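You operate a simulated robot arm through the tools that you are given. There is no shell and no other tool. Be economical: measure what you need, move in short steps, check, and stop when the job is done.

Carry out the task below with a simulated two-armed robot. There is one attempt and no reset: what you move stays moved.

JOB
Pick up the red cup with one hand, pass it to the other hand and put it on the long low shelf. Set down upright: red cup.

Only the result counts: the job must be done as asked and must still hold three seconds after the hand-in. Knocking over, shifting, dropping, spilling or breaking anything else fails it.

ROBOT AND FRAMES
Two 7-joint arms with three-finger grippers on one trunk, on a base that drives. Base frame: it is fixed to the floor where the robot stands at the start and does not move with it; the origin is under the middle of the robot, x ahead of it, y to its left, z up; the surface under the hand at the start is at about z = 0.85. Units: m, degrees, N and s.
The left shoulder is at the start at [0.07, 0.146, 1.212], the right one opposite. With the tool pointing down near the work surface each hand reaches from about 0.28 to 0.68 m from the robot's upright axis, wherever it stands, measured 20 degrees to its own side. Places, roughly: long low shelf [-3.3, -2.2, 0.4]; red cup (6x6x10 cm) [0.5, 0, 0.9]. Payload 2.2 kg a hand.
The tool frame of a hand sits at the grasp point between the pads (the TCP): z along the fingers, y along the line on which they close. The tips reach 0.028 m beyond it. Largest opening 0.102 m; the body of the gripper starts 0.071 m behind the TCP.
Orientation is that of the tool frame in the base frame, as a unit quaternion [w, x, y, z]. With the fingers straight down and closing along the base's y, the tool's x points along the base's -x, its y along +y and its z along -z.

CONTROLS
- The arms move only by the tool servo_tool. It takes "left_deltas", "right_deltas" or both (then of equal length, played together; a hand with none holds still); each is a list of rows, each an object of numbers (a shift or turn left out is 0, a gripper value left out holds the last): "wx", "wy", "wz": the turn, a rotation vector about the tool's x, y, z in units of 6 degrees (1.0 is 6 degrees); "tx", "ty", "tz": the shift along the tool's x, y, z in units of 30 mm (1.0 is 30 mm); "jaw": the closure, from 0 (fully open) to 1 (shut). In form: [{"wx": .., "wy": .., "wz": .., "tx": .., "ty": .., "tz": .., "jaw": ..}, ...]. A call has 1 to 8 rows; each row shifts and turns the commanded pose from where the row before left it, along the tool's axes as they then stand. A call with a number of a shift or a turn outside -1 to 1 is refused whole. Each row takes 0.2 s and may step no farther than 0.05 m and 8.6 degrees from the row before; otherwise, or with a gripper value out of range, the whole call is refused. Where a pose cannot be reached the arm comes as near as it can. A force on the tool above 40 N (or 10 N above the force at the start of the call, whichever is more), or a blocked arm, ends the call early, and 0.2 s more pass. Each finger halts on what it meets, pressing with about 43 N; the grip force reading is that of the motor and also rises with nothing between the fingers. The clock runs only during rows and for 0.2 s after the last one: add rows that do not move to give the fingers time. The reply holds the time, the measured pose of the TCP, the force on the tool along the base axes, the opening and the grip force, in the units named above and with some noise, with the torque about the TCP (base axes, N m) and any sound that the robot's microphone picked up, and new pictures: "pictures" is both (left out), scene, wrist or none (wrist: the cameras of the hands that moved).
- Cameras (640 x 400 px; columns grow to the right, rows downward): "scene" is now at [0.1309, 0.0008, 1.43]; the picture's right is [0.03, -1.00, 0.00], its down [-0.68, -0.02, -0.73] and it looks along [0.73, 0.03, -0.68] (base axes); focal length 247 px, centre (320, 200). "left" rides on the left gripper at [0.072, 0.038, -0.086] in its tool frame; the picture's right is [-0.46, 0.89, 0.00], its down [-0.60, -0.32, -0.73] and it looks along [-0.65, -0.34, 0.68] (tool axes); focal length 256 px, centre (320, 200). "right" rides on the right gripper at [0.069, 0.043, -0.086] in its tool frame; the picture's right is [-0.53, 0.85, 0.00], its down [-0.58, -0.36, -0.73] and it looks along [-0.62, -0.39, 0.68] (tool axes); focal length 256 px, centre (320, 200). There is no depth. A picture from a camera that has moved, and an enlarged one, comes with that camera's place and axes in the base frame and with its lens.
- raise_lower(by): slides the trunk up (or, below 0, down) by that many m; the arms and the scene camera ride with it, the base frame stays. It gives what a move gives, with no picture.
- drive_base(legs): drives the robot by 1 to 6 legs, each [ahead, left, turn to the left] in m, m and degrees, along the robot's own axes; the way and the turn of a leg run together, so that a leg with both is an arc; at most 1.5 m and 180 degrees a leg. The arms and the cameras ride along, it lands a little off, and it stops where it bumps. It gives what a move gives, and a new picture of the scene camera.
- head_to(pan, tilt): turns the head with the scene camera to pan (to the left, within 86 degrees either way) and tilt (down, from -29 to 69), counted from straight ahead of the robot. It gives what a move gives, and a new picture of the scene camera.
- enlarge(camera, box): a new picture of the part [left, top, right, bottom] of that camera's present view, enlarged. The clock stands still meanwhile.
- sign_off(): hands the job in; it is judged then, once.

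Go step by step. Nothing tells you exact positions but the pictures and the camera data: compare them with the known pose of the tool, close in by small moves and look again before you grip or let go. The budget is 120 turns and 260 pictures, counting those below and the enlarged ones. Unless the task says otherwise, let go and move clear before handing in, and close with one line.

The tools are called after "Emit:" as a command line: name --argument value ..., lists and objects as JSON in quotes. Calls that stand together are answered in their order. servo_tool: Moves the arms, as the interface text tells. Its arguments: {"type":"object","properties":{"left_deltas":{"type":"array"},"right_deltas":{"type":"array"},"pictures":{"type":"string","enum":["both","scene","wrist","none"]}},"required":[]} The other tools are called the same way: raise_lower (by) slides the trunk up or down; drive_base (legs) drives the base; head_to (pan, tilt) turns the head that bears the scene camera; enlarge (camera, box) takes an enlarged picture of a part of a camera's view; sign_off () hands the job in.

At the start:

```text
time_s: 0.0
left_eef_pos: [0.3334, 0.1052, 1.1291]
left_tcp_rot: [-0.001, 0.0, 1.0, 0.0]
left_wrist_force: [-0.8, 0.6, -0.8]
left_ft_torque: [0.01, 0.03, 0.0]
left_grip_width: 0.1021
left_grasp_force: 0.0
right_eef_pos: [0.4395, -0.1852, 1.0664]
right_tcp_rot: [0.0, 0.0, 1.0, 0.0]
right_wrist_force: [0.4, -0.5, 0.1]
right_ft_torque: [0.0, 0.0, -0.01]
right_grip_width: 0.1021
right_grasp_force: 0.0
trunk travel left (down, up): [-0.75, 0.19]
robot x, y, heading: [-0.0013, -0.0001, 0.2]
head pan, tilt: [2.0, 42.9]
```

scene: 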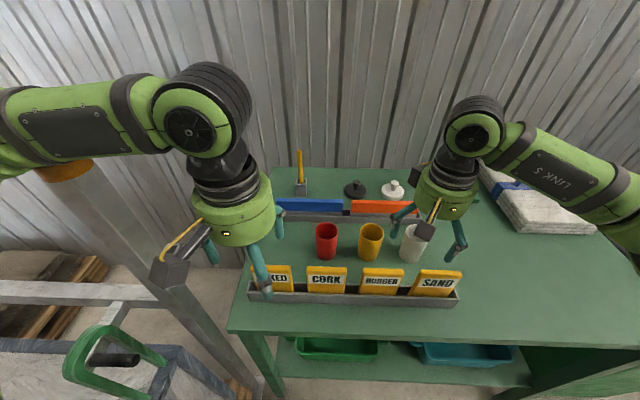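
right: 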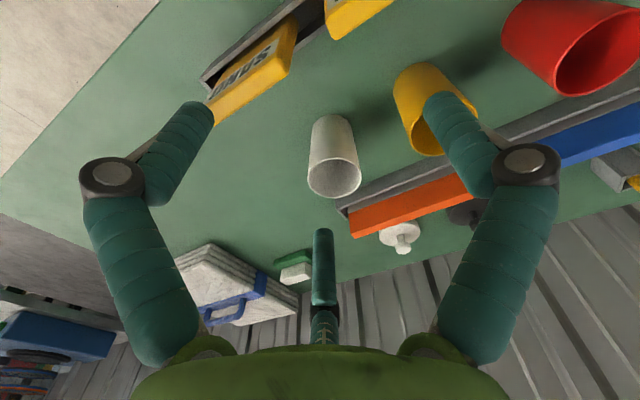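
left: 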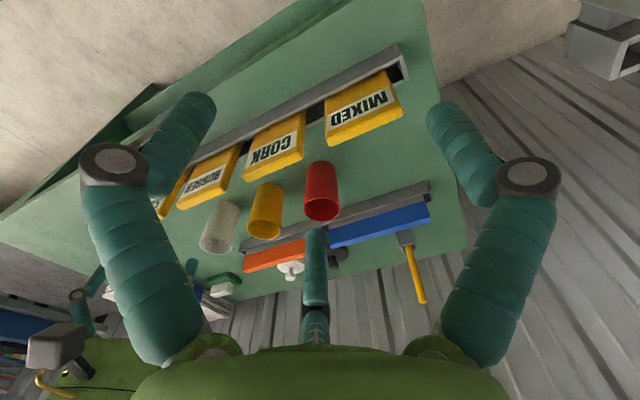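

The red cup appears to be at about (0.54, 0.00), with the yellow cup about 0.11 m to its right. I'll bring the left hand above the red cup and move the right hand aside.

Emit:
servo_tool --left_deltas '[{"tx": -0.8, "ty": -0.44, "tz": 0.1}, {"tx": -0.8, "ty": -0.44, "tz": 0.1}, {"tx": -0.8, "ty": -0.44, "tz": 0.1}, {"tx": -0.8, "ty": -0.44, "tz": 0.1}, {"tx": -0.8, "ty": -0.44, "tz": 0.2}, {"tx": -0.8, "ty": -0.44, "tz": 0.2}, {"tx": -0.8, "ty": -0.44, "tz": 0.2}, {"tx": -0.8, "ty": -0.44, "tz": 0.2}]' --right_deltas '[{"ty": -0.6, "tz": -0.3}, {"ty": -0.6, "tz": -0.3}, {"ty": -0.6, "tz": -0.3}, {"ty": -0.6, "tz": -0.3}, {"ty": -0.6}, {"ty": -0.4}, {}, {}]'

Emit:
enlarge --camera "scene" --box '[230, 160, 480, 316]'

```text
time_s: 1.3
left_eef_pos: [0.4645, 0.0799, 1.1861]
left_tcp_rot: [0.096, -0.041, 0.995, -0.008]
left_wrist_force: [0.8, -5.0, -2.5]
left_ft_torque: [0.44, -0.03, 0.11]
left_grip_width: 0.102
left_grasp_force: 0.1
right_eef_pos: [0.4245, -0.2617, 1.1119]
right_tcp_rot: [0.01, -0.006, 1.0, -0.004]
right_wrist_force: [0.2, -2.5, -2.7]
right_ft_torque: [0.26, 0.07, -0.03]
right_grip_width: 0.1019
right_grasp_force: 0.2
trunk travel left (down, up): [-0.75, 0.19]
robot x, y, heading: [0.0009, -0.0004, 0.9]
head pan, tilt: [2.0, 42.9]
stopped in row 6 (left hand): the arm was blocked; the commanded pose is now the measured one
camera scene: at [0.1054, 0.0197, 1.4301], right [0.05, -1.0, 0.01], down [-0.67, -0.04, -0.74], along [0.74, 0.03, -0.67], focal length 247 px, centre (320, 200)
camera right: at [0.3517, -0.2179, 1.1963], right [0.52, 0.85, 0.0], down [0.57, -0.35, 0.74], along [0.63, -0.39, -0.67], focal length 256 px, centre (320, 200)
camera left: at [0.375, 0.1118, 1.2559], right [0.38, 0.92, 0.07], down [0.48, -0.26, 0.84], along [0.79, -0.29, -0.54], focal length 256 px, centre (320, 200)
```

scene: 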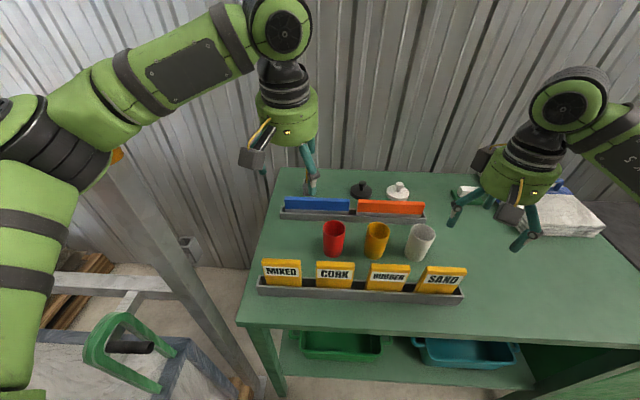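
right: 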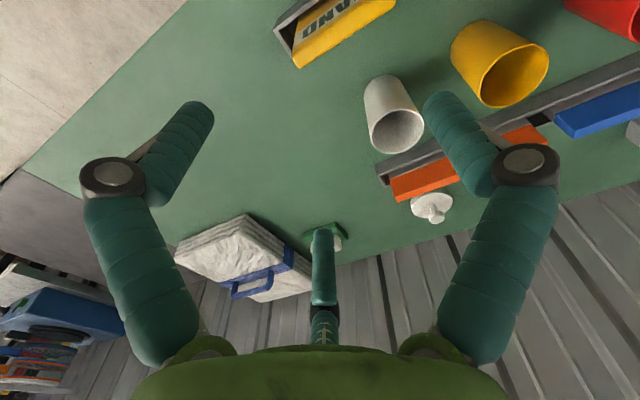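
left: 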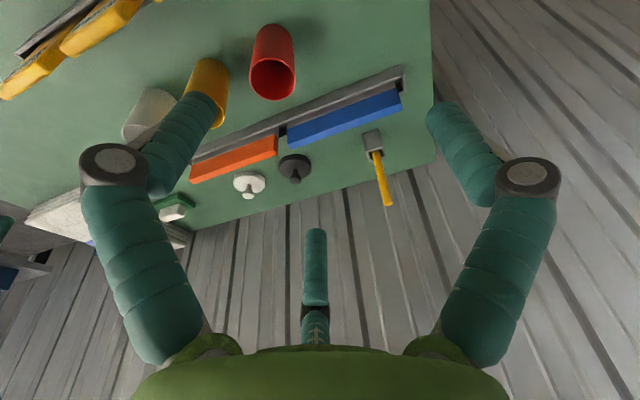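

```text
2.56 times, centred on (355, 238) of scene
camera zoom: at [0.1054, 0.0197, 1.4301], right [0.05, -1.0, 0.01], down [-0.67, -0.04, -0.74], along [0.74, 0.03, -0.67], focal length 632 px, centre (230, 103)
```

zoom: 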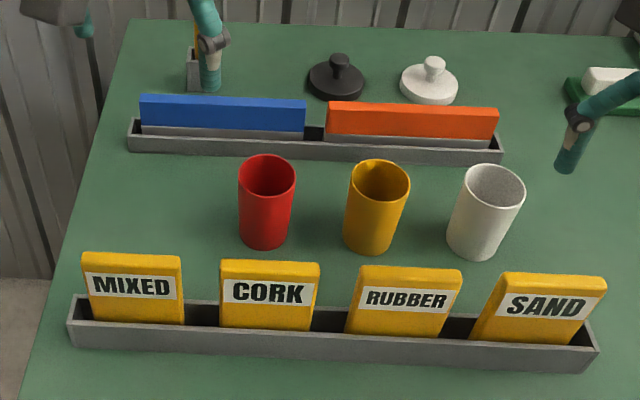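

The left arm was blocked, probably by its elbow meeting the steel post on the left. I'll look to that side before moving again.

Emit:
head_to --pan 60 --tilt 30

```text
time_s: 2.6
left_eef_pos: [0.4607, 0.0758, 1.1882]
left_tcp_rot: [0.095, -0.034, 0.995, -0.011]
left_wrist_force: [-0.1, 0.9, 0.0]
left_ft_torque: [0.01, -0.03, 0.01]
left_grip_width: 0.1021
left_grasp_force: 0.2
right_eef_pos: [0.4199, -0.2616, 1.1161]
right_tcp_rot: [0.011, -0.005, 1.0, -0.006]
right_wrist_force: [-0.2, 0.0, 0.2]
right_ft_torque: [-0.01, 0.02, 0.01]
right_grip_width: 0.1022
right_grasp_force: 0.0
trunk travel left (down, up): [-0.75, 0.19]
robot x, y, heading: [-0.0047, 0.0034, 0.6]
head pan, tilt: [60.0, 30.0]
camera scene: at [0.0631, 0.097, 1.4502], right [0.87, -0.49, 0.03], down [-0.23, -0.45, -0.87], along [0.44, 0.75, -0.5], focal length 247 px, centre (320, 200)
```

scene: 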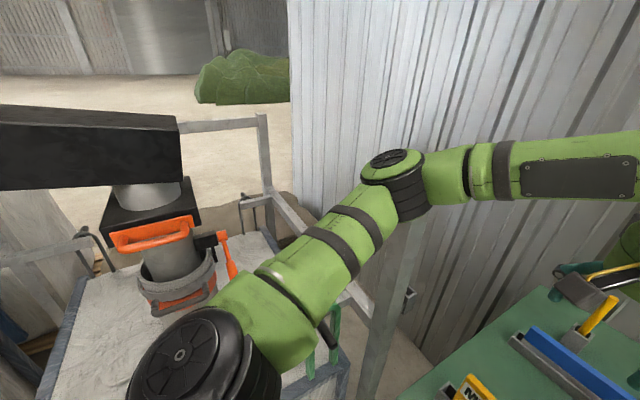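

The left elbow sits right at the post, so I'll retract the left arm the way it came and pick with the right hand, which has open space.

Emit:
servo_tool --left_deltas '[{"tx": 0.6, "ty": 0.2, "tz": 0.1}, {"tx": 0.6, "ty": 0.2, "tz": 0.1}, {"tx": 0.6, "ty": 0.1, "tz": 0.1, "wy": 0.45, "wz": 0.16}, {"tx": 0.6, "ty": 0.1, "tz": 0.1, "wy": 0.45, "wz": 0.16}, {"tx": 0.6, "ty": 0.1, "wy": 0.45, "wz": 0.16}, {"tx": 0.6, "ty": 0.1, "wy": 0.45, "wz": 0.16}, {"tx": 0.6}, {"tx": 0.6}]' --pictures "none"

Emit:
head_to --pan 45 --tilt 35

```text
time_s: 4.6
left_eef_pos: [0.3215, 0.0785, 1.1897]
left_tcp_rot: [0.058, -0.003, 0.998, -0.004]
left_wrist_force: [1.1, -0.1, 0.5]
left_ft_torque: [-0.01, 0.04, -0.01]
left_grip_width: 0.1021
left_grasp_force: 0.1
right_eef_pos: [0.4171, -0.2756, 1.1094]
right_tcp_rot: [0.012, -0.006, 1.0, 0.003]
right_wrist_force: [0.2, 0.6, 0.0]
right_ft_torque: [-0.02, 0.03, -0.02]
right_grip_width: 0.1022
right_grasp_force: 0.0
trunk travel left (down, up): [-0.75, 0.19]
robot x, y, heading: [-0.001, 0.0044, 0.7]
head pan, tilt: [60.0, 30.0]
stopped in row 8 (left hand): the arm was blocked; the commanded pose is now the measured one
```

```text
time_s: 5.4
left_eef_pos: [0.3181, 0.0786, 1.1894]
left_tcp_rot: [0.054, 0.002, 0.999, -0.003]
left_wrist_force: [0.4, 0.3, -0.4]
left_ft_torque: [0.01, 0.01, -0.03]
left_grip_width: 0.102
left_grasp_force: 0.1
right_eef_pos: [0.4146, -0.2755, 1.1155]
right_tcp_rot: [0.014, -0.004, 1.0, 0.001]
right_wrist_force: [0.6, -0.1, -0.5]
right_ft_torque: [0.04, 0.0, 0.0]
right_grip_width: 0.1019
right_grasp_force: 0.0
trunk travel left (down, up): [-0.75, 0.19]
robot x, y, heading: [-0.0013, 0.0024, 0.6]
head pan, tilt: [45.0, 35.0]
camera scene: at [0.0747, 0.0631, 1.4441], right [0.71, -0.7, 0.02], down [-0.38, -0.41, -0.83], along [0.59, 0.58, -0.56], focal length 247 px, centre (320, 200)
```

scene: 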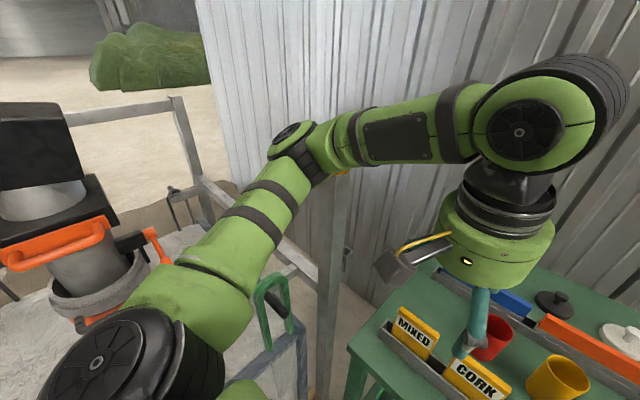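

The left arm is now clear of the work area. I'll bring the right hand over the red cup, staying above the cup tops.

Emit:
head_to --pan 0 --tilt 45

Emit:
servo_tool --right_deltas '[{"ty": 1.0, "tx": -0.45, "wy": 0.27}, {"ty": 1.0, "tx": -0.45}, {"ty": 1.0, "tx": -0.45}, {"ty": 1.0, "tx": -0.45}, {"ty": 1.0, "tx": -0.45}, {"ty": 1.0, "tx": -0.4}, {"ty": 1.0, "tx": -0.4}, {"ty": 0.7, "tx": -0.2}]'

```text
time_s: 6.5
left_eef_pos: [0.319, 0.079, 1.1902]
left_tcp_rot: [0.054, 0.001, 0.999, -0.004]
left_wrist_force: [-0.6, -0.6, 0.7]
left_ft_torque: [-0.01, -0.01, -0.01]
left_grip_width: 0.1021
left_grasp_force: 0.0
right_eef_pos: [0.4151, -0.2753, 1.1148]
right_tcp_rot: [0.013, -0.005, 1.0, 0.001]
right_wrist_force: [-0.2, -0.3, 0.0]
right_ft_torque: [-0.02, 0.0, -0.04]
right_grip_width: 0.1019
right_grasp_force: 0.1
trunk travel left (down, up): [-0.75, 0.19]
robot x, y, heading: [0.0012, 0.0037, 0.1]
head pan, tilt: [0.0, 45.0]
camera scene: at [0.0949, 0.0012, 1.4301], right [0.01, -1.0, 0.0], down [-0.69, -0.01, -0.73], along [0.73, 0.01, -0.69], focal length 247 px, centre (320, 200)
```

scene: 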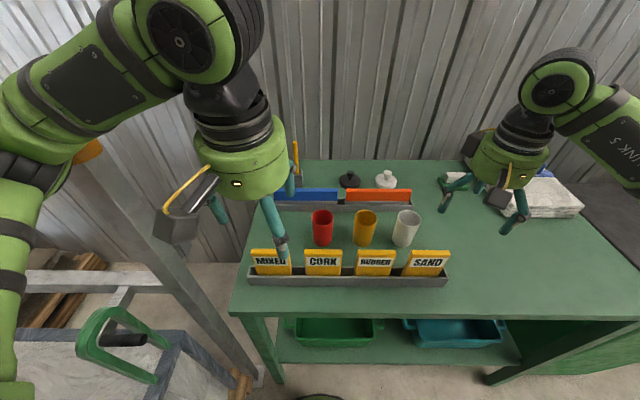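

```text
time_s: 8.5
left_eef_pos: [0.3274, 0.0802, 1.1914]
left_tcp_rot: [0.057, -0.004, 0.998, -0.004]
left_wrist_force: [0.4, 0.4, -0.9]
left_ft_torque: [-0.04, 0.02, -0.01]
left_grip_width: 0.1017
left_grasp_force: 0.1
right_eef_pos: [0.5178, -0.0423, 1.1109]
right_tcp_rot: [-0.005, -0.006, 1.0, 0.001]
right_wrist_force: [-0.4, 0.2, -1.0]
right_ft_torque: [-0.04, 0.04, 0.01]
right_grip_width: 0.102
right_grasp_force: 0.1
trunk travel left (down, up): [-0.75, 0.19]
robot x, y, heading: [-0.0014, 0.004, 0.7]
head pan, tilt: [0.0, 45.0]
stopped in row 8 (right hand): the arm was blocked; the commanded pose is now the measured one
camera scene: at [0.1034, 0.0006, 1.4291], right [0.01, -1.0, 0.0], down [-0.69, -0.01, -0.72], along [0.72, 0.01, -0.69], focal length 247 px, centre (320, 200)
camera right: at [0.449, 0.0007, 1.1981], right [0.53, 0.85, 0.0], down [0.59, -0.36, 0.72], along [0.62, -0.38, -0.69], focal length 256 px, centre (320, 200)
```

scene: 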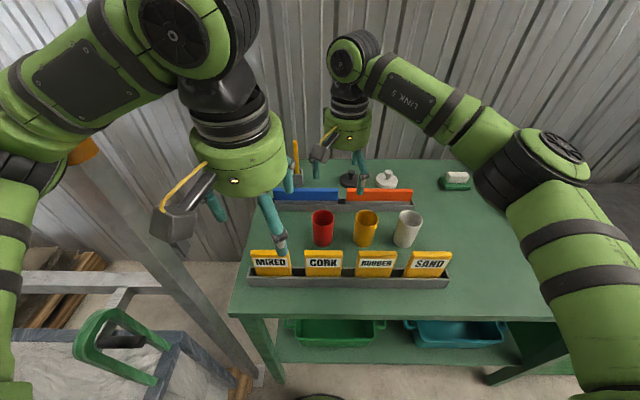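
right: 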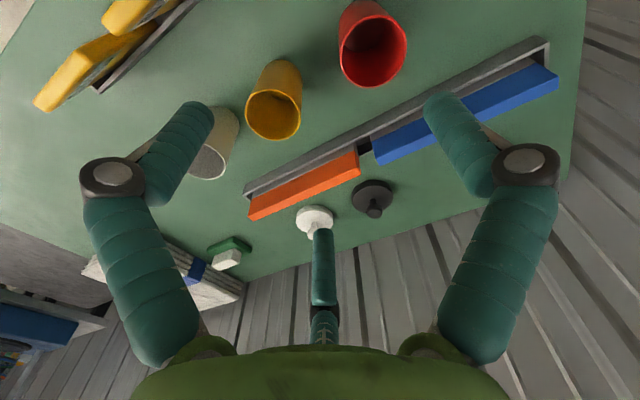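

The two cameras agree on the red cup rim at about (0.538, 0.0015, 0.95). I'll centre the right hand over it in small steps.

Emit:
servo_tool --right_deltas '[{"ty": 0.4, "tx": -0.2, "tz": 0.2}, {"ty": 0.4, "tx": -0.2, "tz": 0.2}, {"ty": 0.4, "tx": -0.2, "tz": 0.2}, {"ty": 0.25, "tx": -0.07}, {}]'

```text
time_s: 9.7
left_eef_pos: [0.3257, 0.0807, 1.1911]
left_tcp_rot: [0.058, -0.001, 0.998, -0.005]
left_wrist_force: [0.1, -0.9, 0.1]
left_ft_torque: [-0.01, 0.04, 0.02]
left_grip_width: 0.1018
left_grasp_force: 0.0
right_eef_pos: [0.5367, 0.0018, 1.0944]
right_tcp_rot: [-0.003, -0.004, 1.0, 0.0]
right_wrist_force: [0.5, -0.2, 1.2]
right_ft_torque: [0.0, 0.01, 0.01]
right_grip_width: 0.102
right_grasp_force: 0.2
trunk travel left (down, up): [-0.75, 0.19]
robot x, y, heading: [-0.0026, 0.0053, 0.5]
head pan, tilt: [0.0, 45.0]
camera scene: at [0.1016, 0.0027, 1.4295], right [0.01, -1.0, 0.0], down [-0.69, -0.01, -0.72], along [0.72, 0.01, -0.69], focal length 247 px, centre (320, 200)
camera right: at [0.4666, 0.0452, 1.1816], right [0.53, 0.85, 0.0], down [0.58, -0.36, 0.73], along [0.62, -0.39, -0.69], focal length 256 px, centre (320, 200)
```

scene: 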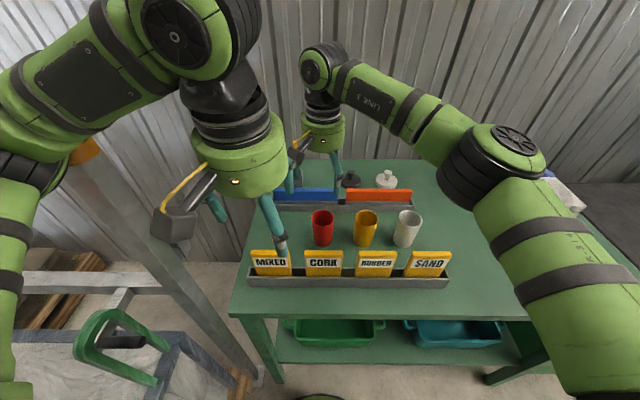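
right: 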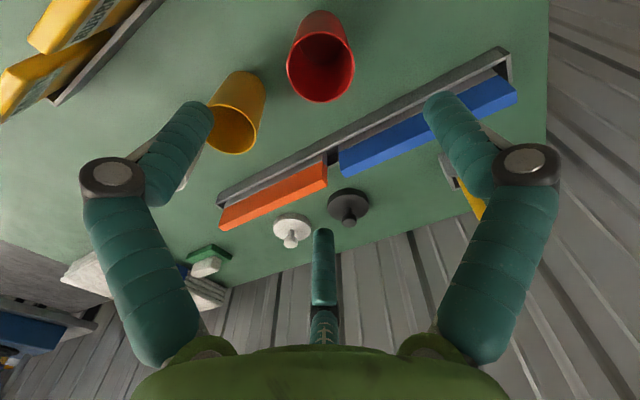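

The rim computes to (0.537, 0.002), right under the TCP. I'll descend to just above the rim with the jaws slightly narrowed and check.

Emit:
servo_tool --right_deltas '[{"tz": 0.7, "jaw": 0.15}, {"tz": 0.7, "jaw": 0.15}, {"tz": 0.7}, {"tz": 0.7}, {"tz": 0.4}, {}]'

```text
time_s: 11.1
left_eef_pos: [0.3247, 0.0807, 1.1927]
left_tcp_rot: [0.057, 0.0, 0.998, -0.005]
left_wrist_force: [0.3, 0.5, 0.1]
left_ft_torque: [0.01, -0.02, 0.04]
left_grip_width: 0.102
left_grasp_force: 0.1
right_eef_pos: [0.5344, 0.0018, 0.9978]
right_tcp_rot: [-0.004, -0.005, 1.0, 0.0]
right_wrist_force: [0.7, -0.4, 0.5]
right_ft_torque: [-0.02, -0.01, 0.01]
right_grip_width: 0.0868
right_grasp_force: 0.0
trunk travel left (down, up): [-0.75, 0.19]
robot x, y, heading: [-0.003, 0.0002, 0.5]
head pan, tilt: [0.0, 45.0]
camera scene: at [0.1018, 0.0028, 1.4295], right [0.01, -1.0, 0.0], down [-0.69, -0.01, -0.72], along [0.72, 0.01, -0.69], focal length 247 px, centre (320, 200)
camera right: at [0.4651, 0.0453, 1.0849], right [0.53, 0.85, 0.0], down [0.58, -0.36, 0.73], along [0.62, -0.39, -0.69], focal length 256 px, centre (320, 200)
```

scene: 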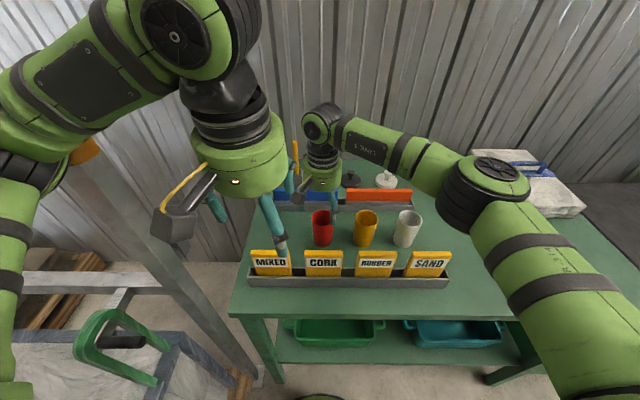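
right: 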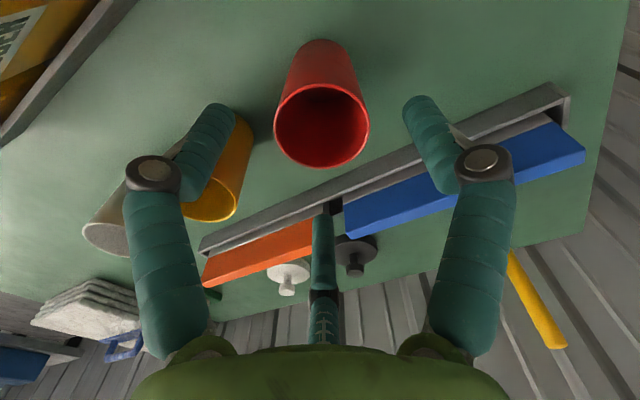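

Still centred within a couple of millimetres. I'll descend to z of about 0.932 and close.

Emit:
servo_tool --right_deltas '[{"tz": 0.6, "tx": 0.04}, {"tz": 0.6}, {"tz": 0.6}, {"tz": 0.38}, {}, {}]' --pictures "wrist"

```text
time_s: 12.5
left_eef_pos: [0.3248, 0.0812, 1.1912]
left_tcp_rot: [0.057, 0.0, 0.998, -0.004]
left_wrist_force: [-0.8, -0.6, 0.3]
left_ft_torque: [-0.02, 0.02, 0.01]
left_grip_width: 0.1023
left_grasp_force: 0.0
right_eef_pos: [0.5345, 0.0029, 0.9333]
right_tcp_rot: [-0.003, -0.005, 1.0, 0.0]
right_wrist_force: [0.1, 0.5, -0.6]
right_ft_torque: [0.02, 0.02, 0.04]
right_grip_width: 0.0865
right_grasp_force: 0.0
trunk travel left (down, up): [-0.75, 0.19]
robot x, y, heading: [-0.0025, 0.0012, 0.5]
head pan, tilt: [0.0, 45.0]
camera right: at [0.4644, 0.0462, 1.0196], right [0.53, 0.85, 0.0], down [0.59, -0.36, 0.73], along [0.62, -0.39, -0.69], focal length 256 px, centre (320, 200)
```

right: 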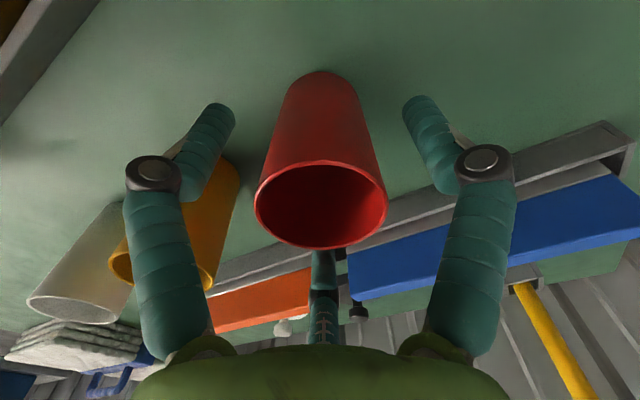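

The cup is between the fingers; closing now.

Emit:
servo_tool --right_deltas '[{"jaw": 0.35}, {"jaw": 0.6}, {"jaw": 0.8}, {}, {}]' --pictures "wrist"

```text
time_s: 13.7
left_eef_pos: [0.3247, 0.0806, 1.1922]
left_tcp_rot: [0.058, -0.001, 0.998, -0.004]
left_wrist_force: [0.2, -0.6, -0.3]
left_ft_torque: [0.03, -0.01, 0.02]
left_grip_width: 0.102
left_grasp_force: 0.0
right_eef_pos: [0.5342, 0.0028, 0.9331]
right_tcp_rot: [-0.003, -0.005, 1.0, 0.0]
right_wrist_force: [-1.3, -0.2, 5.0]
right_ft_torque: [-0.05, -0.02, 0.0]
right_grip_width: 0.0567
right_grasp_force: 43.1
trunk travel left (down, up): [-0.75, 0.19]
robot x, y, heading: [-0.0051, -0.0002, 0.4]
head pan, tilt: [0.0, 45.0]
camera right: at [0.4645, 0.0462, 1.0201], right [0.53, 0.85, 0.0], down [0.58, -0.36, 0.73], along [0.62, -0.39, -0.69], focal length 256 px, centre (320, 200)
```

right: 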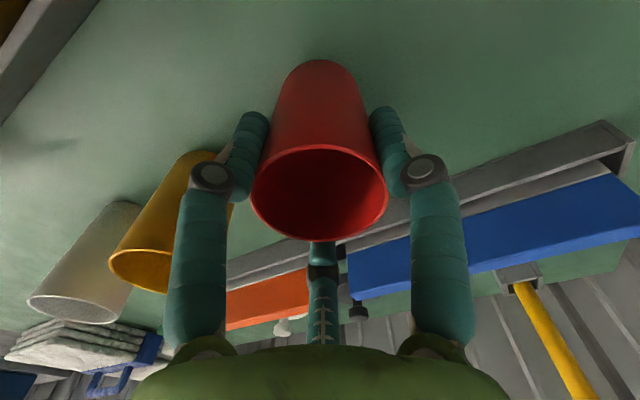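

Grip is solid (0.057 m width, 43 N). I'll lift straight up.

Emit:
servo_tool --right_deltas '[{"tz": -0.5}, {"tz": -0.7}, {"tz": -0.8}, {"tz": -0.8}, {"tz": -0.8}, {"tz": -0.8}, {"tz": -0.6}, {}]'

```text
time_s: 15.5
left_eef_pos: [0.3259, 0.0812, 1.1918]
left_tcp_rot: [0.058, -0.002, 0.998, -0.004]
left_wrist_force: [-0.2, -0.1, 0.1]
left_ft_torque: [0.01, 0.01, 0.02]
left_grip_width: 0.1018
left_grasp_force: 0.0
right_eef_pos: [0.5344, 0.0018, 1.0831]
right_tcp_rot: [-0.004, -0.004, 1.0, 0.0]
right_wrist_force: [0.1, -0.3, -2.2]
right_ft_torque: [0.02, -0.02, -0.03]
right_grip_width: 0.0568
right_grasp_force: 43.2
trunk travel left (down, up): [-0.75, 0.19]
robot x, y, heading: [0.0002, 0.0048, 0.5]
head pan, tilt: [0.0, 45.0]
camera scene: at [0.1022, 0.003, 1.4295], right [0.01, -1.0, 0.0], down [-0.69, -0.01, -0.72], along [0.72, 0.0, -0.69], focal length 247 px, centre (320, 200)
camera right: at [0.4653, 0.0458, 1.1697], right [0.53, 0.85, 0.0], down [0.59, -0.36, 0.73], along [0.62, -0.39, -0.69], focal length 256 px, centre (320, 200)
```

scene: 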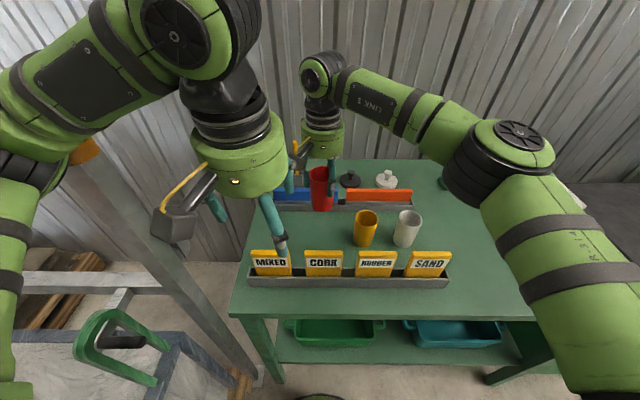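
right: 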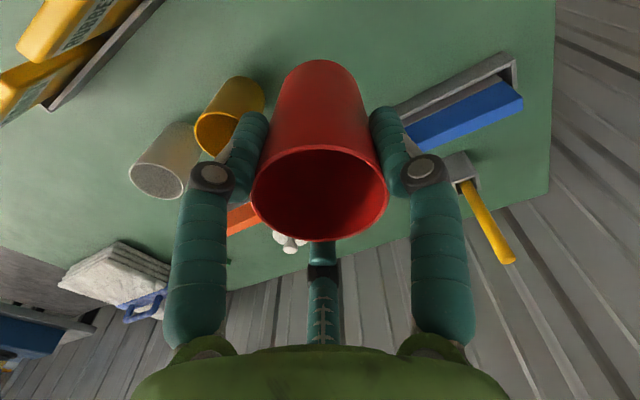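

The cup is lifted. I'll raise the trunk to clear the post under the left elbow, then look at that side before backing away.

Emit:
raise_lower --by 0.12

Emit:
head_to --pan 50 --tilt 40

```text
time_s: 17.0
left_eef_pos: [0.3446, 0.0788, 1.3017]
left_tcp_rot: [0.042, 0.001, 0.999, -0.005]
left_wrist_force: [0.0, 0.3, 0.5]
left_ft_torque: [-0.01, -0.03, -0.05]
left_grip_width: 0.1021
left_grasp_force: 0.1
right_eef_pos: [0.5534, 0.001, 1.1926]
right_tcp_rot: [-0.013, -0.004, 1.0, 0.001]
right_wrist_force: [0.5, -0.8, -1.2]
right_ft_torque: [-0.04, -0.04, 0.03]
right_grip_width: 0.0564
right_grasp_force: 43.8
trunk travel left (down, up): [-0.87, 0.07]
robot x, y, heading: [-0.0006, 0.0023, 0.7]
head pan, tilt: [0.0, 45.0]
```

```text
time_s: 18.2
left_eef_pos: [0.3461, 0.0786, 1.3016]
left_tcp_rot: [0.042, 0.001, 0.999, -0.003]
left_wrist_force: [-0.3, 0.2, 0.6]
left_ft_torque: [-0.01, 0.0, 0.0]
left_grip_width: 0.102
left_grasp_force: 0.0
right_eef_pos: [0.554, 0.0017, 1.1915]
right_tcp_rot: [-0.013, -0.004, 1.0, 0.0]
right_wrist_force: [0.1, 0.1, -1.2]
right_ft_torque: [0.02, -0.03, 0.01]
right_grip_width: 0.0569
right_grasp_force: 42.7
trunk travel left (down, up): [-0.87, 0.07]
robot x, y, heading: [-0.001, 0.0041, 0.6]
head pan, tilt: [50.0, 40.0]
camera scene: at [0.1013, 0.066, 1.5542], right [0.77, -0.64, 0.0], down [-0.41, -0.5, -0.77], along [0.49, 0.59, -0.64], focal length 247 px, centre (320, 200)
```

scene: 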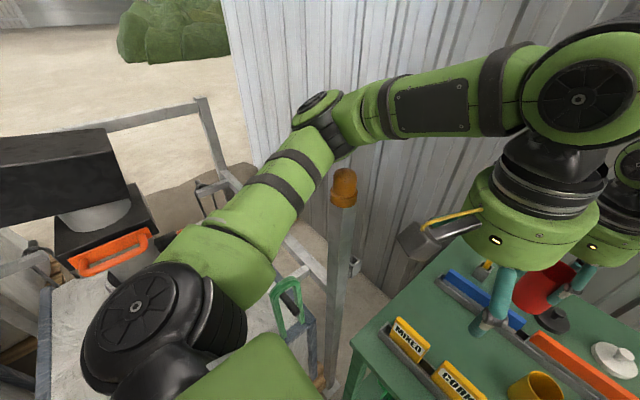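

The post with its orange beacon is now visible just below the left elbow and forearm. I'll raise a bit more for clearance, then back up in a small step.

Emit:
raise_lower --by 0.065

Emit:
enlarge --camera "scene" --box '[200, 60, 500, 248]'

```text
time_s: 19.2
left_eef_pos: [0.3478, 0.0788, 1.3665]
left_tcp_rot: [0.042, 0.001, 0.999, -0.004]
left_wrist_force: [-0.2, -0.3, -0.6]
left_ft_torque: [-0.02, -0.01, -0.02]
left_grip_width: 0.1018
left_grasp_force: 0.1
right_eef_pos: [0.5549, 0.0015, 1.2567]
right_tcp_rot: [-0.014, -0.003, 1.0, 0.001]
right_wrist_force: [-0.2, 0.2, -1.3]
right_ft_torque: [-0.01, -0.01, 0.0]
right_grip_width: 0.0568
right_grasp_force: 42.3
trunk travel left (down, up): [-0.935, 0.005]
robot x, y, heading: [-0.0012, 0.0038, 0.6]
head pan, tilt: [50.0, 40.0]
```

```text
2.13 times, centred on (350, 154) of scene
camera zoom: at [0.102, 0.0662, 1.6191], right [0.77, -0.64, 0.0], down [-0.41, -0.5, -0.77], along [0.49, 0.59, -0.64], focal length 526 px, centre (256, 298)
```

zoom: 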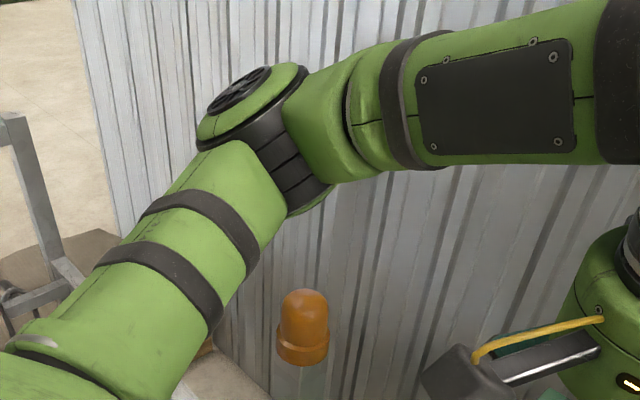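

The beacon top is near z 1.31 at about (0.36, 0.31), beneath the forearm (around 1.38 underside). Straight back is clear, so I'll drive back 0.35 m.

Emit:
drive_base --legs '[[-0.35, 0, 0]]'

Emit:
head_to --pan -80 --tilt 25

```text
time_s: 20.9
left_eef_pos: [0.1362, 0.0711, 1.366]
left_tcp_rot: [0.042, 0.009, 0.999, -0.006]
left_wrist_force: [-0.3, 0.1, 0.5]
left_ft_torque: [0.0, -0.07, 0.02]
left_grip_width: 0.102
left_grasp_force: 0.0
right_eef_pos: [0.3408, -0.0094, 1.2545]
right_tcp_rot: [-0.015, 0.005, 1.0, -0.001]
right_wrist_force: [0.4, -0.4, -0.9]
right_ft_torque: [-0.03, -0.02, -0.01]
right_grip_width: 0.0566
right_grasp_force: 43.0
trunk travel left (down, up): [-0.935, 0.005]
robot x, y, heading: [-0.2136, -0.0006, -0.4]
head pan, tilt: [50.0, 40.0]
stopped in leg 1: the robot was blocked; the commanded pose is now the measured one
camera scene: at [-0.1101, 0.0636, 1.6191], right [0.76, -0.65, 0.0], down [-0.42, -0.49, -0.77], along [0.5, 0.58, -0.64], focal length 247 px, centre (320, 200)
```

scene: 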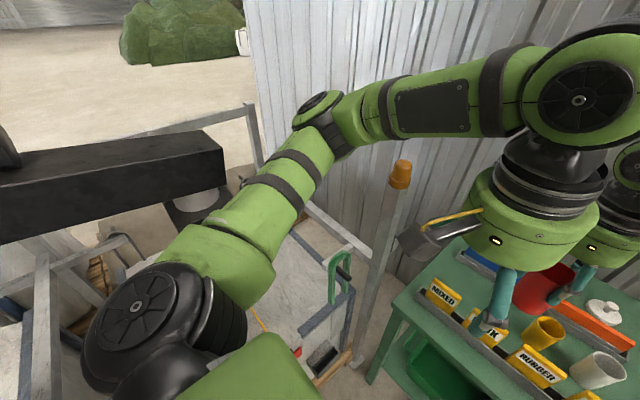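

```text
time_s: 23.0
left_eef_pos: [0.1351, 0.0704, 1.3664]
left_tcp_rot: [0.041, 0.009, 0.999, -0.004]
left_wrist_force: [0.0, 0.9, 0.3]
left_ft_torque: [-0.07, -0.03, 0.02]
left_grip_width: 0.1021
left_grasp_force: 0.1
right_eef_pos: [0.342, -0.0098, 1.2551]
right_tcp_rot: [-0.014, 0.004, 1.0, 0.0]
right_wrist_force: [0.0, 0.3, -2.1]
right_ft_torque: [-0.05, -0.02, 0.05]
right_grip_width: 0.0565
right_grasp_force: 42.8
trunk travel left (down, up): [-0.935, 0.005]
robot x, y, heading: [-0.209, -0.0002, -0.4]
head pan, tilt: [-80.0, 25.0]
camera scene: at [-0.1502, -0.0939, 1.6426], right [-0.99, -0.17, 0.0], down [-0.07, 0.42, -0.91], along [0.15, -0.89, -0.42], focal length 247 px, centre (320, 200)
```

scene: 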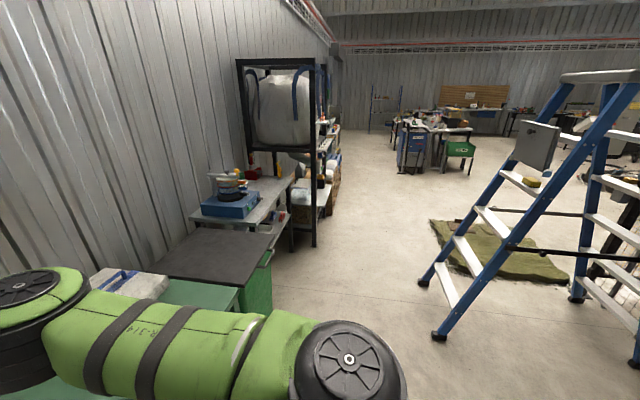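

Backing up stopped at about 0.21 m. I'll look left and rear for whatever blocked it, while to the right there is open floor with a stepladder near (-0.8, -1.4).

Emit:
head_to --pan 86 --tilt 45

Emit:
head_to --pan -86 --tilt 55

```text
time_s: 25.6
left_eef_pos: [0.1354, 0.0687, 1.3657]
left_tcp_rot: [0.041, 0.008, 0.999, -0.004]
left_wrist_force: [-0.6, 0.6, 0.5]
left_ft_torque: [0.05, 0.01, 0.0]
left_grip_width: 0.1022
left_grasp_force: 0.1
right_eef_pos: [0.3424, -0.01, 1.2549]
right_tcp_rot: [-0.015, 0.003, 1.0, 0.0]
right_wrist_force: [0.2, -0.7, -1.3]
right_ft_torque: [0.06, -0.05, -0.02]
right_grip_width: 0.0564
right_grasp_force: 43.2
trunk travel left (down, up): [-0.935, 0.005]
robot x, y, heading: [-0.2133, -0.0002, -0.5]
head pan, tilt: [85.9, 45.0]
camera scene: at [-0.1582, 0.0778, 1.6119], right [1.0, -0.08, 0.0], down [-0.06, -0.7, -0.71], along [0.06, 0.7, -0.71], focal length 247 px, centre (320, 200)
```

scene: 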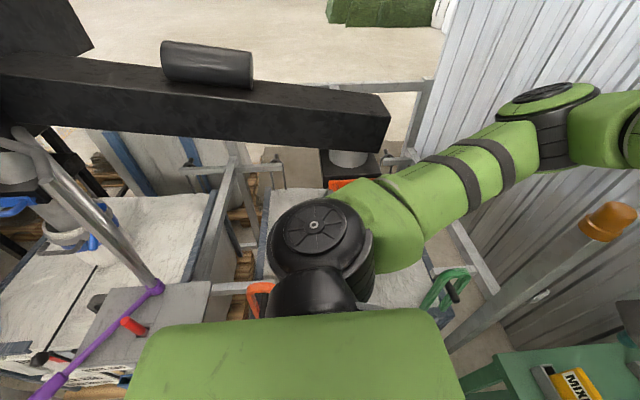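

```text
time_s: 28.2
left_eef_pos: [0.1359, 0.0696, 1.3658]
left_tcp_rot: [0.041, 0.009, 0.999, -0.003]
left_wrist_force: [-0.8, 1.4, 0.1]
left_ft_torque: [-0.07, -0.03, 0.03]
left_grip_width: 0.1022
left_grasp_force: 0.1
right_eef_pos: [0.3411, -0.0106, 1.2548]
right_tcp_rot: [-0.015, 0.004, 1.0, 0.0]
right_wrist_force: [0.3, 0.9, -1.5]
right_ft_torque: [-0.03, 0.01, 0.03]
right_grip_width: 0.0566
right_grasp_force: 43.5
trunk travel left (down, up): [-0.935, 0.005]
robot x, y, heading: [-0.2152, -0.0038, -0.4]
head pan, tilt: [-85.9, 55.0]
camera scene: at [-0.16, -0.0752, 1.5985], right [-1.0, -0.06, 0.0], down [-0.05, 0.82, -0.57], along [0.04, -0.57, -0.82], focal length 247 px, centre (320, 200)
```

scene: 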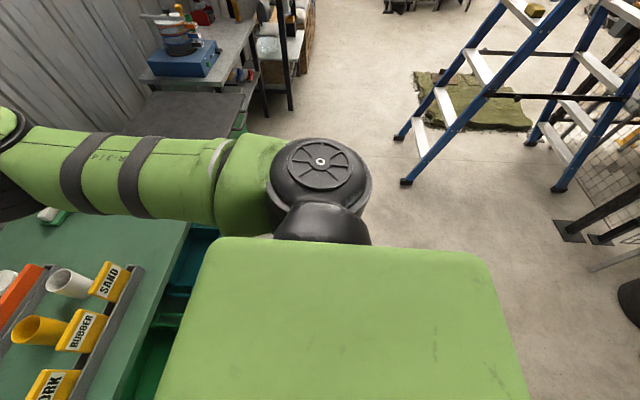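

The way right is open floor, with the ladder at y beyond -1.4 and tables at x above 0.2. I'll strafe right 0.6 m, away from the beacon and whatever is behind, before turning.

Emit:
drive_base --legs '[[0, -0.6, 0]]'

```text
time_s: 31.6
left_eef_pos: [0.1293, -0.5321, 1.3667]
left_tcp_rot: [0.041, 0.012, 0.999, -0.004]
left_wrist_force: [0.0, 0.5, 0.1]
left_ft_torque: [-0.05, -0.02, 0.01]
left_grip_width: 0.1019
left_grasp_force: 0.0
right_eef_pos: [0.3339, -0.6145, 1.2544]
right_tcp_rot: [-0.016, 0.008, 1.0, -0.001]
right_wrist_force: [0.2, -0.1, -1.5]
right_ft_torque: [-0.06, -0.01, 0.02]
right_grip_width: 0.0565
right_grasp_force: 42.6
trunk travel left (down, up): [-0.935, 0.005]
robot x, y, heading: [-0.2202, -0.6053, -1.0]
head pan, tilt: [-85.9, 55.0]
camera scene: at [-0.1681, -0.675, 1.5986], right [-1.0, -0.05, 0.0], down [-0.04, 0.82, -0.57], along [0.03, -0.57, -0.82], focal length 247 px, centre (320, 200)
```

scene: 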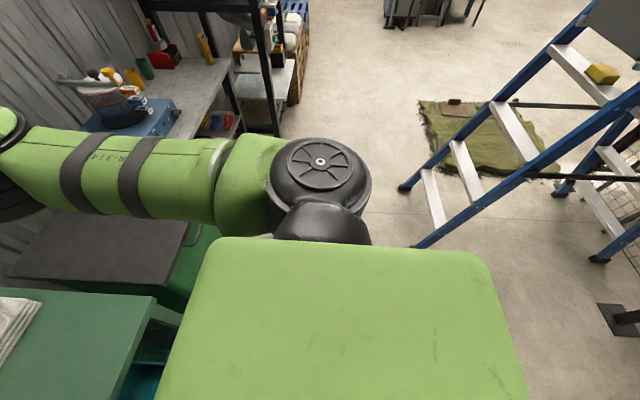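

Clear now. I'll turn right 90 degrees and look toward the shelf side.

Emit:
drive_base --legs '[[0, 0, -90]]'

Emit:
head_to --pan -60 --tilt 25

Emit:
head_to --pan -86 --tilt 40

```text
time_s: 35.8
left_eef_pos: [-0.1536, -0.9519, 1.3658]
left_tcp_rot: [0.027, 0.717, 0.696, -0.031]
left_wrist_force: [-0.1, -0.3, 0.3]
left_ft_torque: [-0.01, 0.01, -0.03]
left_grip_width: 0.102
left_grasp_force: 0.1
right_eef_pos: [-0.2357, -1.1567, 1.2553]
right_tcp_rot: [-0.011, 0.714, 0.7, 0.012]
right_wrist_force: [0.3, 0.6, -1.4]
right_ft_torque: [0.01, -0.02, 0.0]
right_grip_width: 0.0564
right_grasp_force: 42.9
trunk travel left (down, up): [-0.935, 0.005]
robot x, y, heading: [-0.2194, -0.606, -91.1]
head pan, tilt: [-85.9, 55.0]
camera scene: at [-0.2947, -0.6584, 1.5985], right [-0.05, 1.0, 0.0], down [0.82, 0.04, -0.57], along [-0.57, -0.03, -0.82], focal length 247 px, centre (320, 200)
```

scene: 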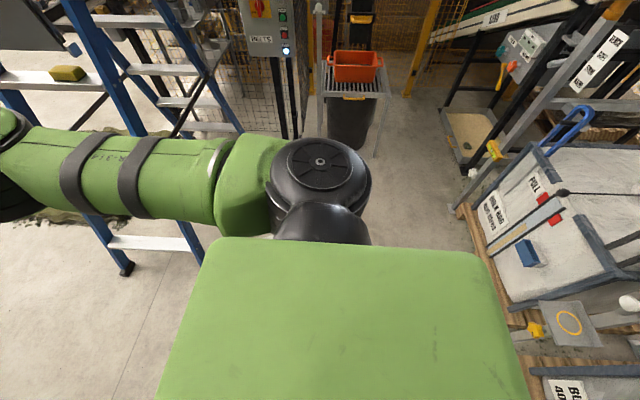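

```text
time_s: 36.8
left_eef_pos: [-0.1536, -0.9518, 1.3649]
left_tcp_rot: [0.026, 0.717, 0.696, -0.031]
left_wrist_force: [0.5, -0.6, 0.2]
left_ft_torque: [0.04, 0.03, 0.0]
left_grip_width: 0.1022
left_grasp_force: 0.1
right_eef_pos: [-0.2375, -1.1566, 1.2548]
right_tcp_rot: [-0.011, 0.713, 0.701, 0.011]
right_wrist_force: [0.1, -0.7, -1.5]
right_ft_torque: [-0.02, -0.01, -0.02]
right_grip_width: 0.0565
right_grasp_force: 42.9
trunk travel left (down, up): [-0.935, 0.005]
robot x, y, heading: [-0.2197, -0.5994, -91.4]
head pan, tilt: [-60.0, 25.0]
camera scene: at [-0.3041, -0.6991, 1.6424], right [-0.48, 0.88, 0.0], down [0.37, 0.2, -0.91], along [-0.79, -0.44, -0.42], focal length 247 px, centre (320, 200)
```

scene: 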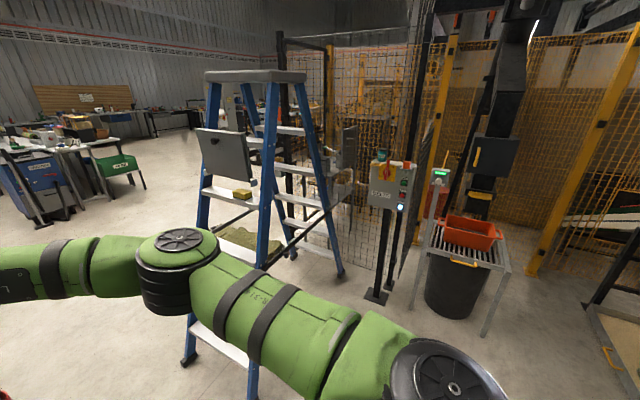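

```text
time_s: 37.6
left_eef_pos: [-0.1535, -0.9519, 1.3655]
left_tcp_rot: [0.026, 0.717, 0.696, -0.031]
left_wrist_force: [-0.8, 0.0, 0.5]
left_ft_torque: [-0.02, -0.03, -0.02]
left_grip_width: 0.1021
left_grasp_force: 0.1
right_eef_pos: [-0.2369, -1.1571, 1.255]
right_tcp_rot: [-0.011, 0.713, 0.701, 0.011]
right_wrist_force: [-0.3, -0.5, -1.4]
right_ft_torque: [-0.01, -0.01, 0.0]
right_grip_width: 0.0568
right_grasp_force: 42.8
trunk travel left (down, up): [-0.935, 0.005]
robot x, y, heading: [-0.2191, -0.6029, -91.1]
head pan, tilt: [-85.9, 40.0]
camera scene: at [-0.3081, -0.6592, 1.6192], right [-0.05, 1.0, 0.0], down [0.64, 0.03, -0.77], along [-0.77, -0.04, -0.64], focal length 247 px, centre (320, 200)
```

scene: 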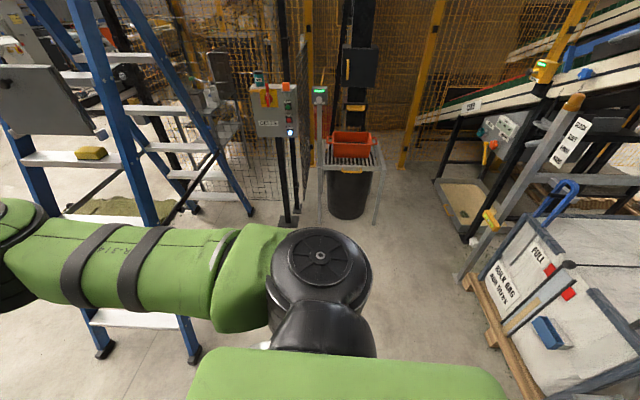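

The shelf should lie beyond the mesh fence, behind the ladder. I'll enlarge that direction to find it and the route.

Emit:
head_to --pan -55 --tilt 15

Emit:
enlarge --camera "scene" --box '[180, 100, 500, 300]'

```text
time_s: 38.6
left_eef_pos: [-0.1526, -0.9518, 1.3655]
left_tcp_rot: [0.026, 0.717, 0.696, -0.032]
left_wrist_force: [1.2, -0.3, 0.2]
left_ft_torque: [0.0, -0.01, -0.01]
left_grip_width: 0.102
left_grasp_force: 0.0
right_eef_pos: [-0.2362, -1.1565, 1.2547]
right_tcp_rot: [-0.011, 0.714, 0.7, 0.01]
right_wrist_force: [0.6, 0.4, -1.4]
right_ft_torque: [0.02, 0.0, 0.01]
right_grip_width: 0.0564
right_grasp_force: 42.8
trunk travel left (down, up): [-0.935, 0.005]
robot x, y, heading: [-0.2172, -0.6009, -91.1]
head pan, tilt: [-55.0, 15.0]
camera scene: at [-0.3009, -0.7067, 1.6587], right [-0.56, 0.83, 0.0], down [0.22, 0.14, -0.97], along [-0.8, -0.54, -0.26], focal length 247 px, centre (320, 200)
```

scene: 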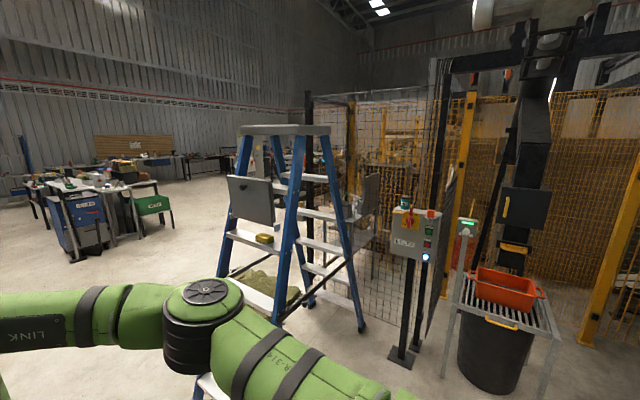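

```text
2.00 times, centred on (340, 200) of scene
camera zoom: at [-0.3009, -0.7067, 1.6587], right [-0.56, 0.83, 0.0], down [0.22, 0.14, -0.97], along [-0.8, -0.54, -0.26], focal length 494 px, centre (280, 200)
```

zoom: 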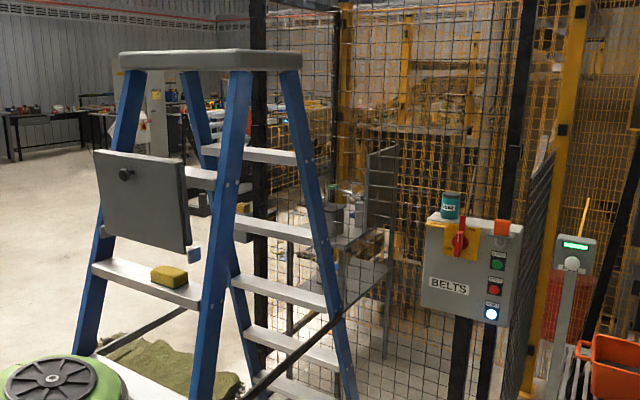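

There's a corridor between the ladder foot (x of about -0.76) and the rack (x of about 0.31). I'll centre in it and look ahead before passing through.

Emit:
head_to --pan 0 --tilt 25

Emit:
drive_base --legs '[[0, -0.06, 1]]'

```text
time_s: 39.9
left_eef_pos: [-0.1532, -0.9516, 1.365]
left_tcp_rot: [0.026, 0.717, 0.696, -0.032]
left_wrist_force: [-0.3, -1.0, -0.2]
left_ft_torque: [-0.02, 0.03, 0.02]
left_grip_width: 0.102
left_grasp_force: 0.1
right_eef_pos: [-0.2365, -1.1558, 1.2556]
right_tcp_rot: [-0.011, 0.714, 0.7, 0.01]
right_wrist_force: [0.1, -0.1, -1.2]
right_ft_torque: [0.01, -0.02, 0.0]
right_grip_width: 0.0566
right_grasp_force: 42.5
trunk travel left (down, up): [-0.935, 0.005]
robot x, y, heading: [-0.214, -0.5994, -91.0]
head pan, tilt: [0.0, 25.0]
camera scene: at [-0.2253, -0.7469, 1.6425], right [-1.0, 0.02, 0.0], down [0.01, 0.42, -0.91], along [-0.02, -0.91, -0.42], focal length 247 px, centre (320, 200)
```

scene: 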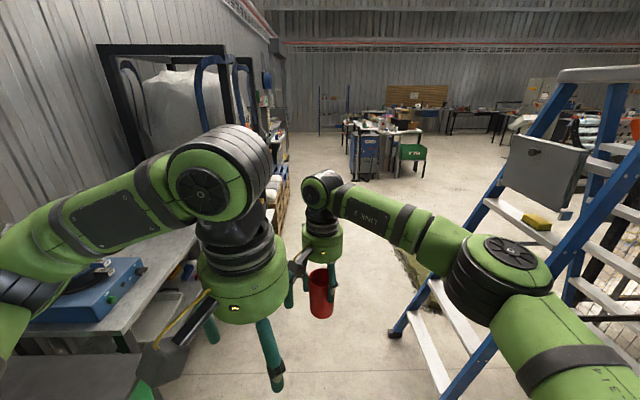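

```text
time_s: 40.8
left_eef_pos: [-0.1949, -0.9499, 1.3644]
left_tcp_rot: [0.023, 0.709, 0.704, -0.034]
left_wrist_force: [0.7, -0.3, -0.2]
left_ft_torque: [0.02, 0.11, 0.02]
left_grip_width: 0.1022
left_grasp_force: 0.1
right_eef_pos: [-0.2758, -1.1561, 1.2549]
right_tcp_rot: [-0.014, 0.706, 0.708, 0.008]
right_wrist_force: [1.9, -0.2, -1.0]
right_ft_torque: [-0.01, 0.14, -0.01]
right_grip_width: 0.0565
right_grasp_force: 42.6
trunk travel left (down, up): [-0.935, 0.005]
robot x, y, heading: [-0.2801, -0.5991, -90.1]
head pan, tilt: [0.0, 25.0]
camera scene: at [-0.2686, -0.7465, 1.6424], right [-1.0, 0.0, 0.01], down [-0.01, 0.42, -0.91], along [0.0, -0.91, -0.42], focal length 247 px, centre (320, 200)
```

scene: 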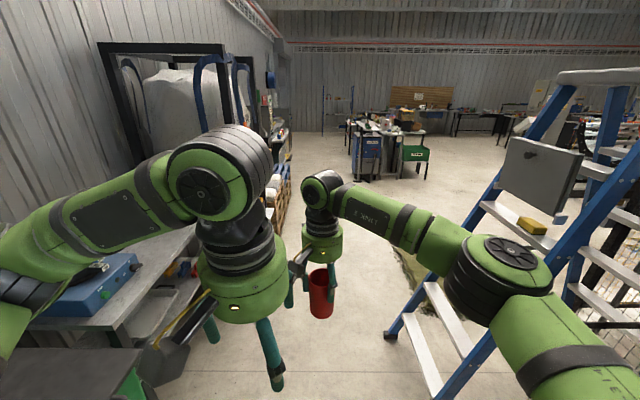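

I'll shift slightly more right to balance the clearances and drive ahead past the ladder.

Emit:
drive_base --legs '[[0, -0.08, 0], [1.0, 0, 0], [0.8, 0, 0]]'

Emit:
head_to --pan -60 --tilt 25

```text
time_s: 50.6
left_eef_pos: [-0.2904, -2.7619, 1.3679]
left_tcp_rot: [0.028, 0.712, 0.701, -0.032]
left_wrist_force: [-0.2, 0.8, 0.0]
left_ft_torque: [-0.04, 0.01, 0.02]
left_grip_width: 0.102
left_grasp_force: 0.0
right_eef_pos: [-0.371, -2.9671, 1.256]
right_tcp_rot: [-0.011, 0.71, 0.704, 0.011]
right_wrist_force: [0.8, -0.6, -1.4]
right_ft_torque: [0.0, -0.01, 0.0]
right_grip_width: 0.0565
right_grasp_force: 43.1
trunk travel left (down, up): [-0.935, 0.005]
robot x, y, heading: [-0.3624, -2.4142, -90.7]
head pan, tilt: [0.0, 25.0]
camera scene: at [-0.3646, -2.5568, 1.6427], right [-1.0, 0.01, 0.0], down [0.0, 0.42, -0.91], along [-0.01, -0.91, -0.42], focal length 247 px, centre (320, 200)
```

scene: 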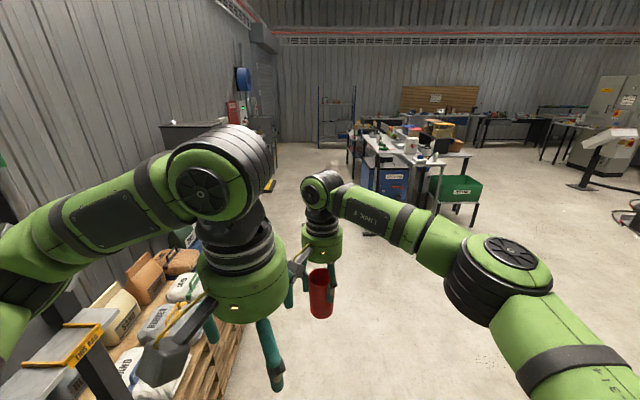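

```text
time_s: 51.9
left_eef_pos: [-0.2896, -2.7629, 1.3658]
left_tcp_rot: [0.026, 0.713, 0.7, -0.033]
left_wrist_force: [0.6, 0.4, 0.0]
left_ft_torque: [0.0, 0.0, 0.02]
left_grip_width: 0.1019
left_grasp_force: 0.1
right_eef_pos: [-0.3711, -2.968, 1.2546]
right_tcp_rot: [-0.01, 0.71, 0.704, 0.011]
right_wrist_force: [-0.2, 0.5, -1.5]
right_ft_torque: [0.03, -0.01, 0.03]
right_grip_width: 0.0567
right_grasp_force: 43.3
trunk travel left (down, up): [-0.935, 0.005]
robot x, y, heading: [-0.3609, -2.4145, -90.4]
head pan, tilt: [-60.0, 25.0]
camera scene: at [-0.4439, -2.5117, 1.6425], right [-0.49, 0.87, 0.0], down [0.37, 0.21, -0.91], along [-0.79, -0.45, -0.42], focal length 247 px, centre (320, 200)
```

scene: 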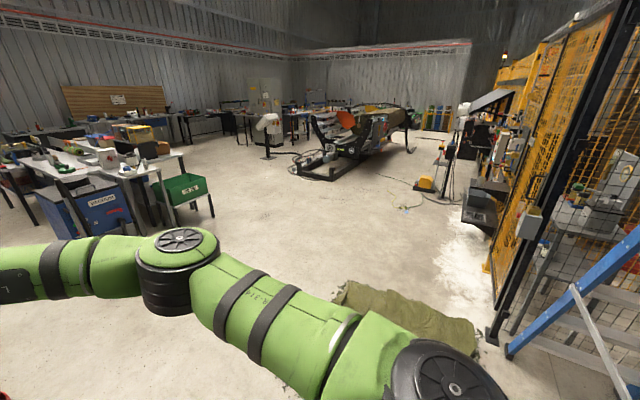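

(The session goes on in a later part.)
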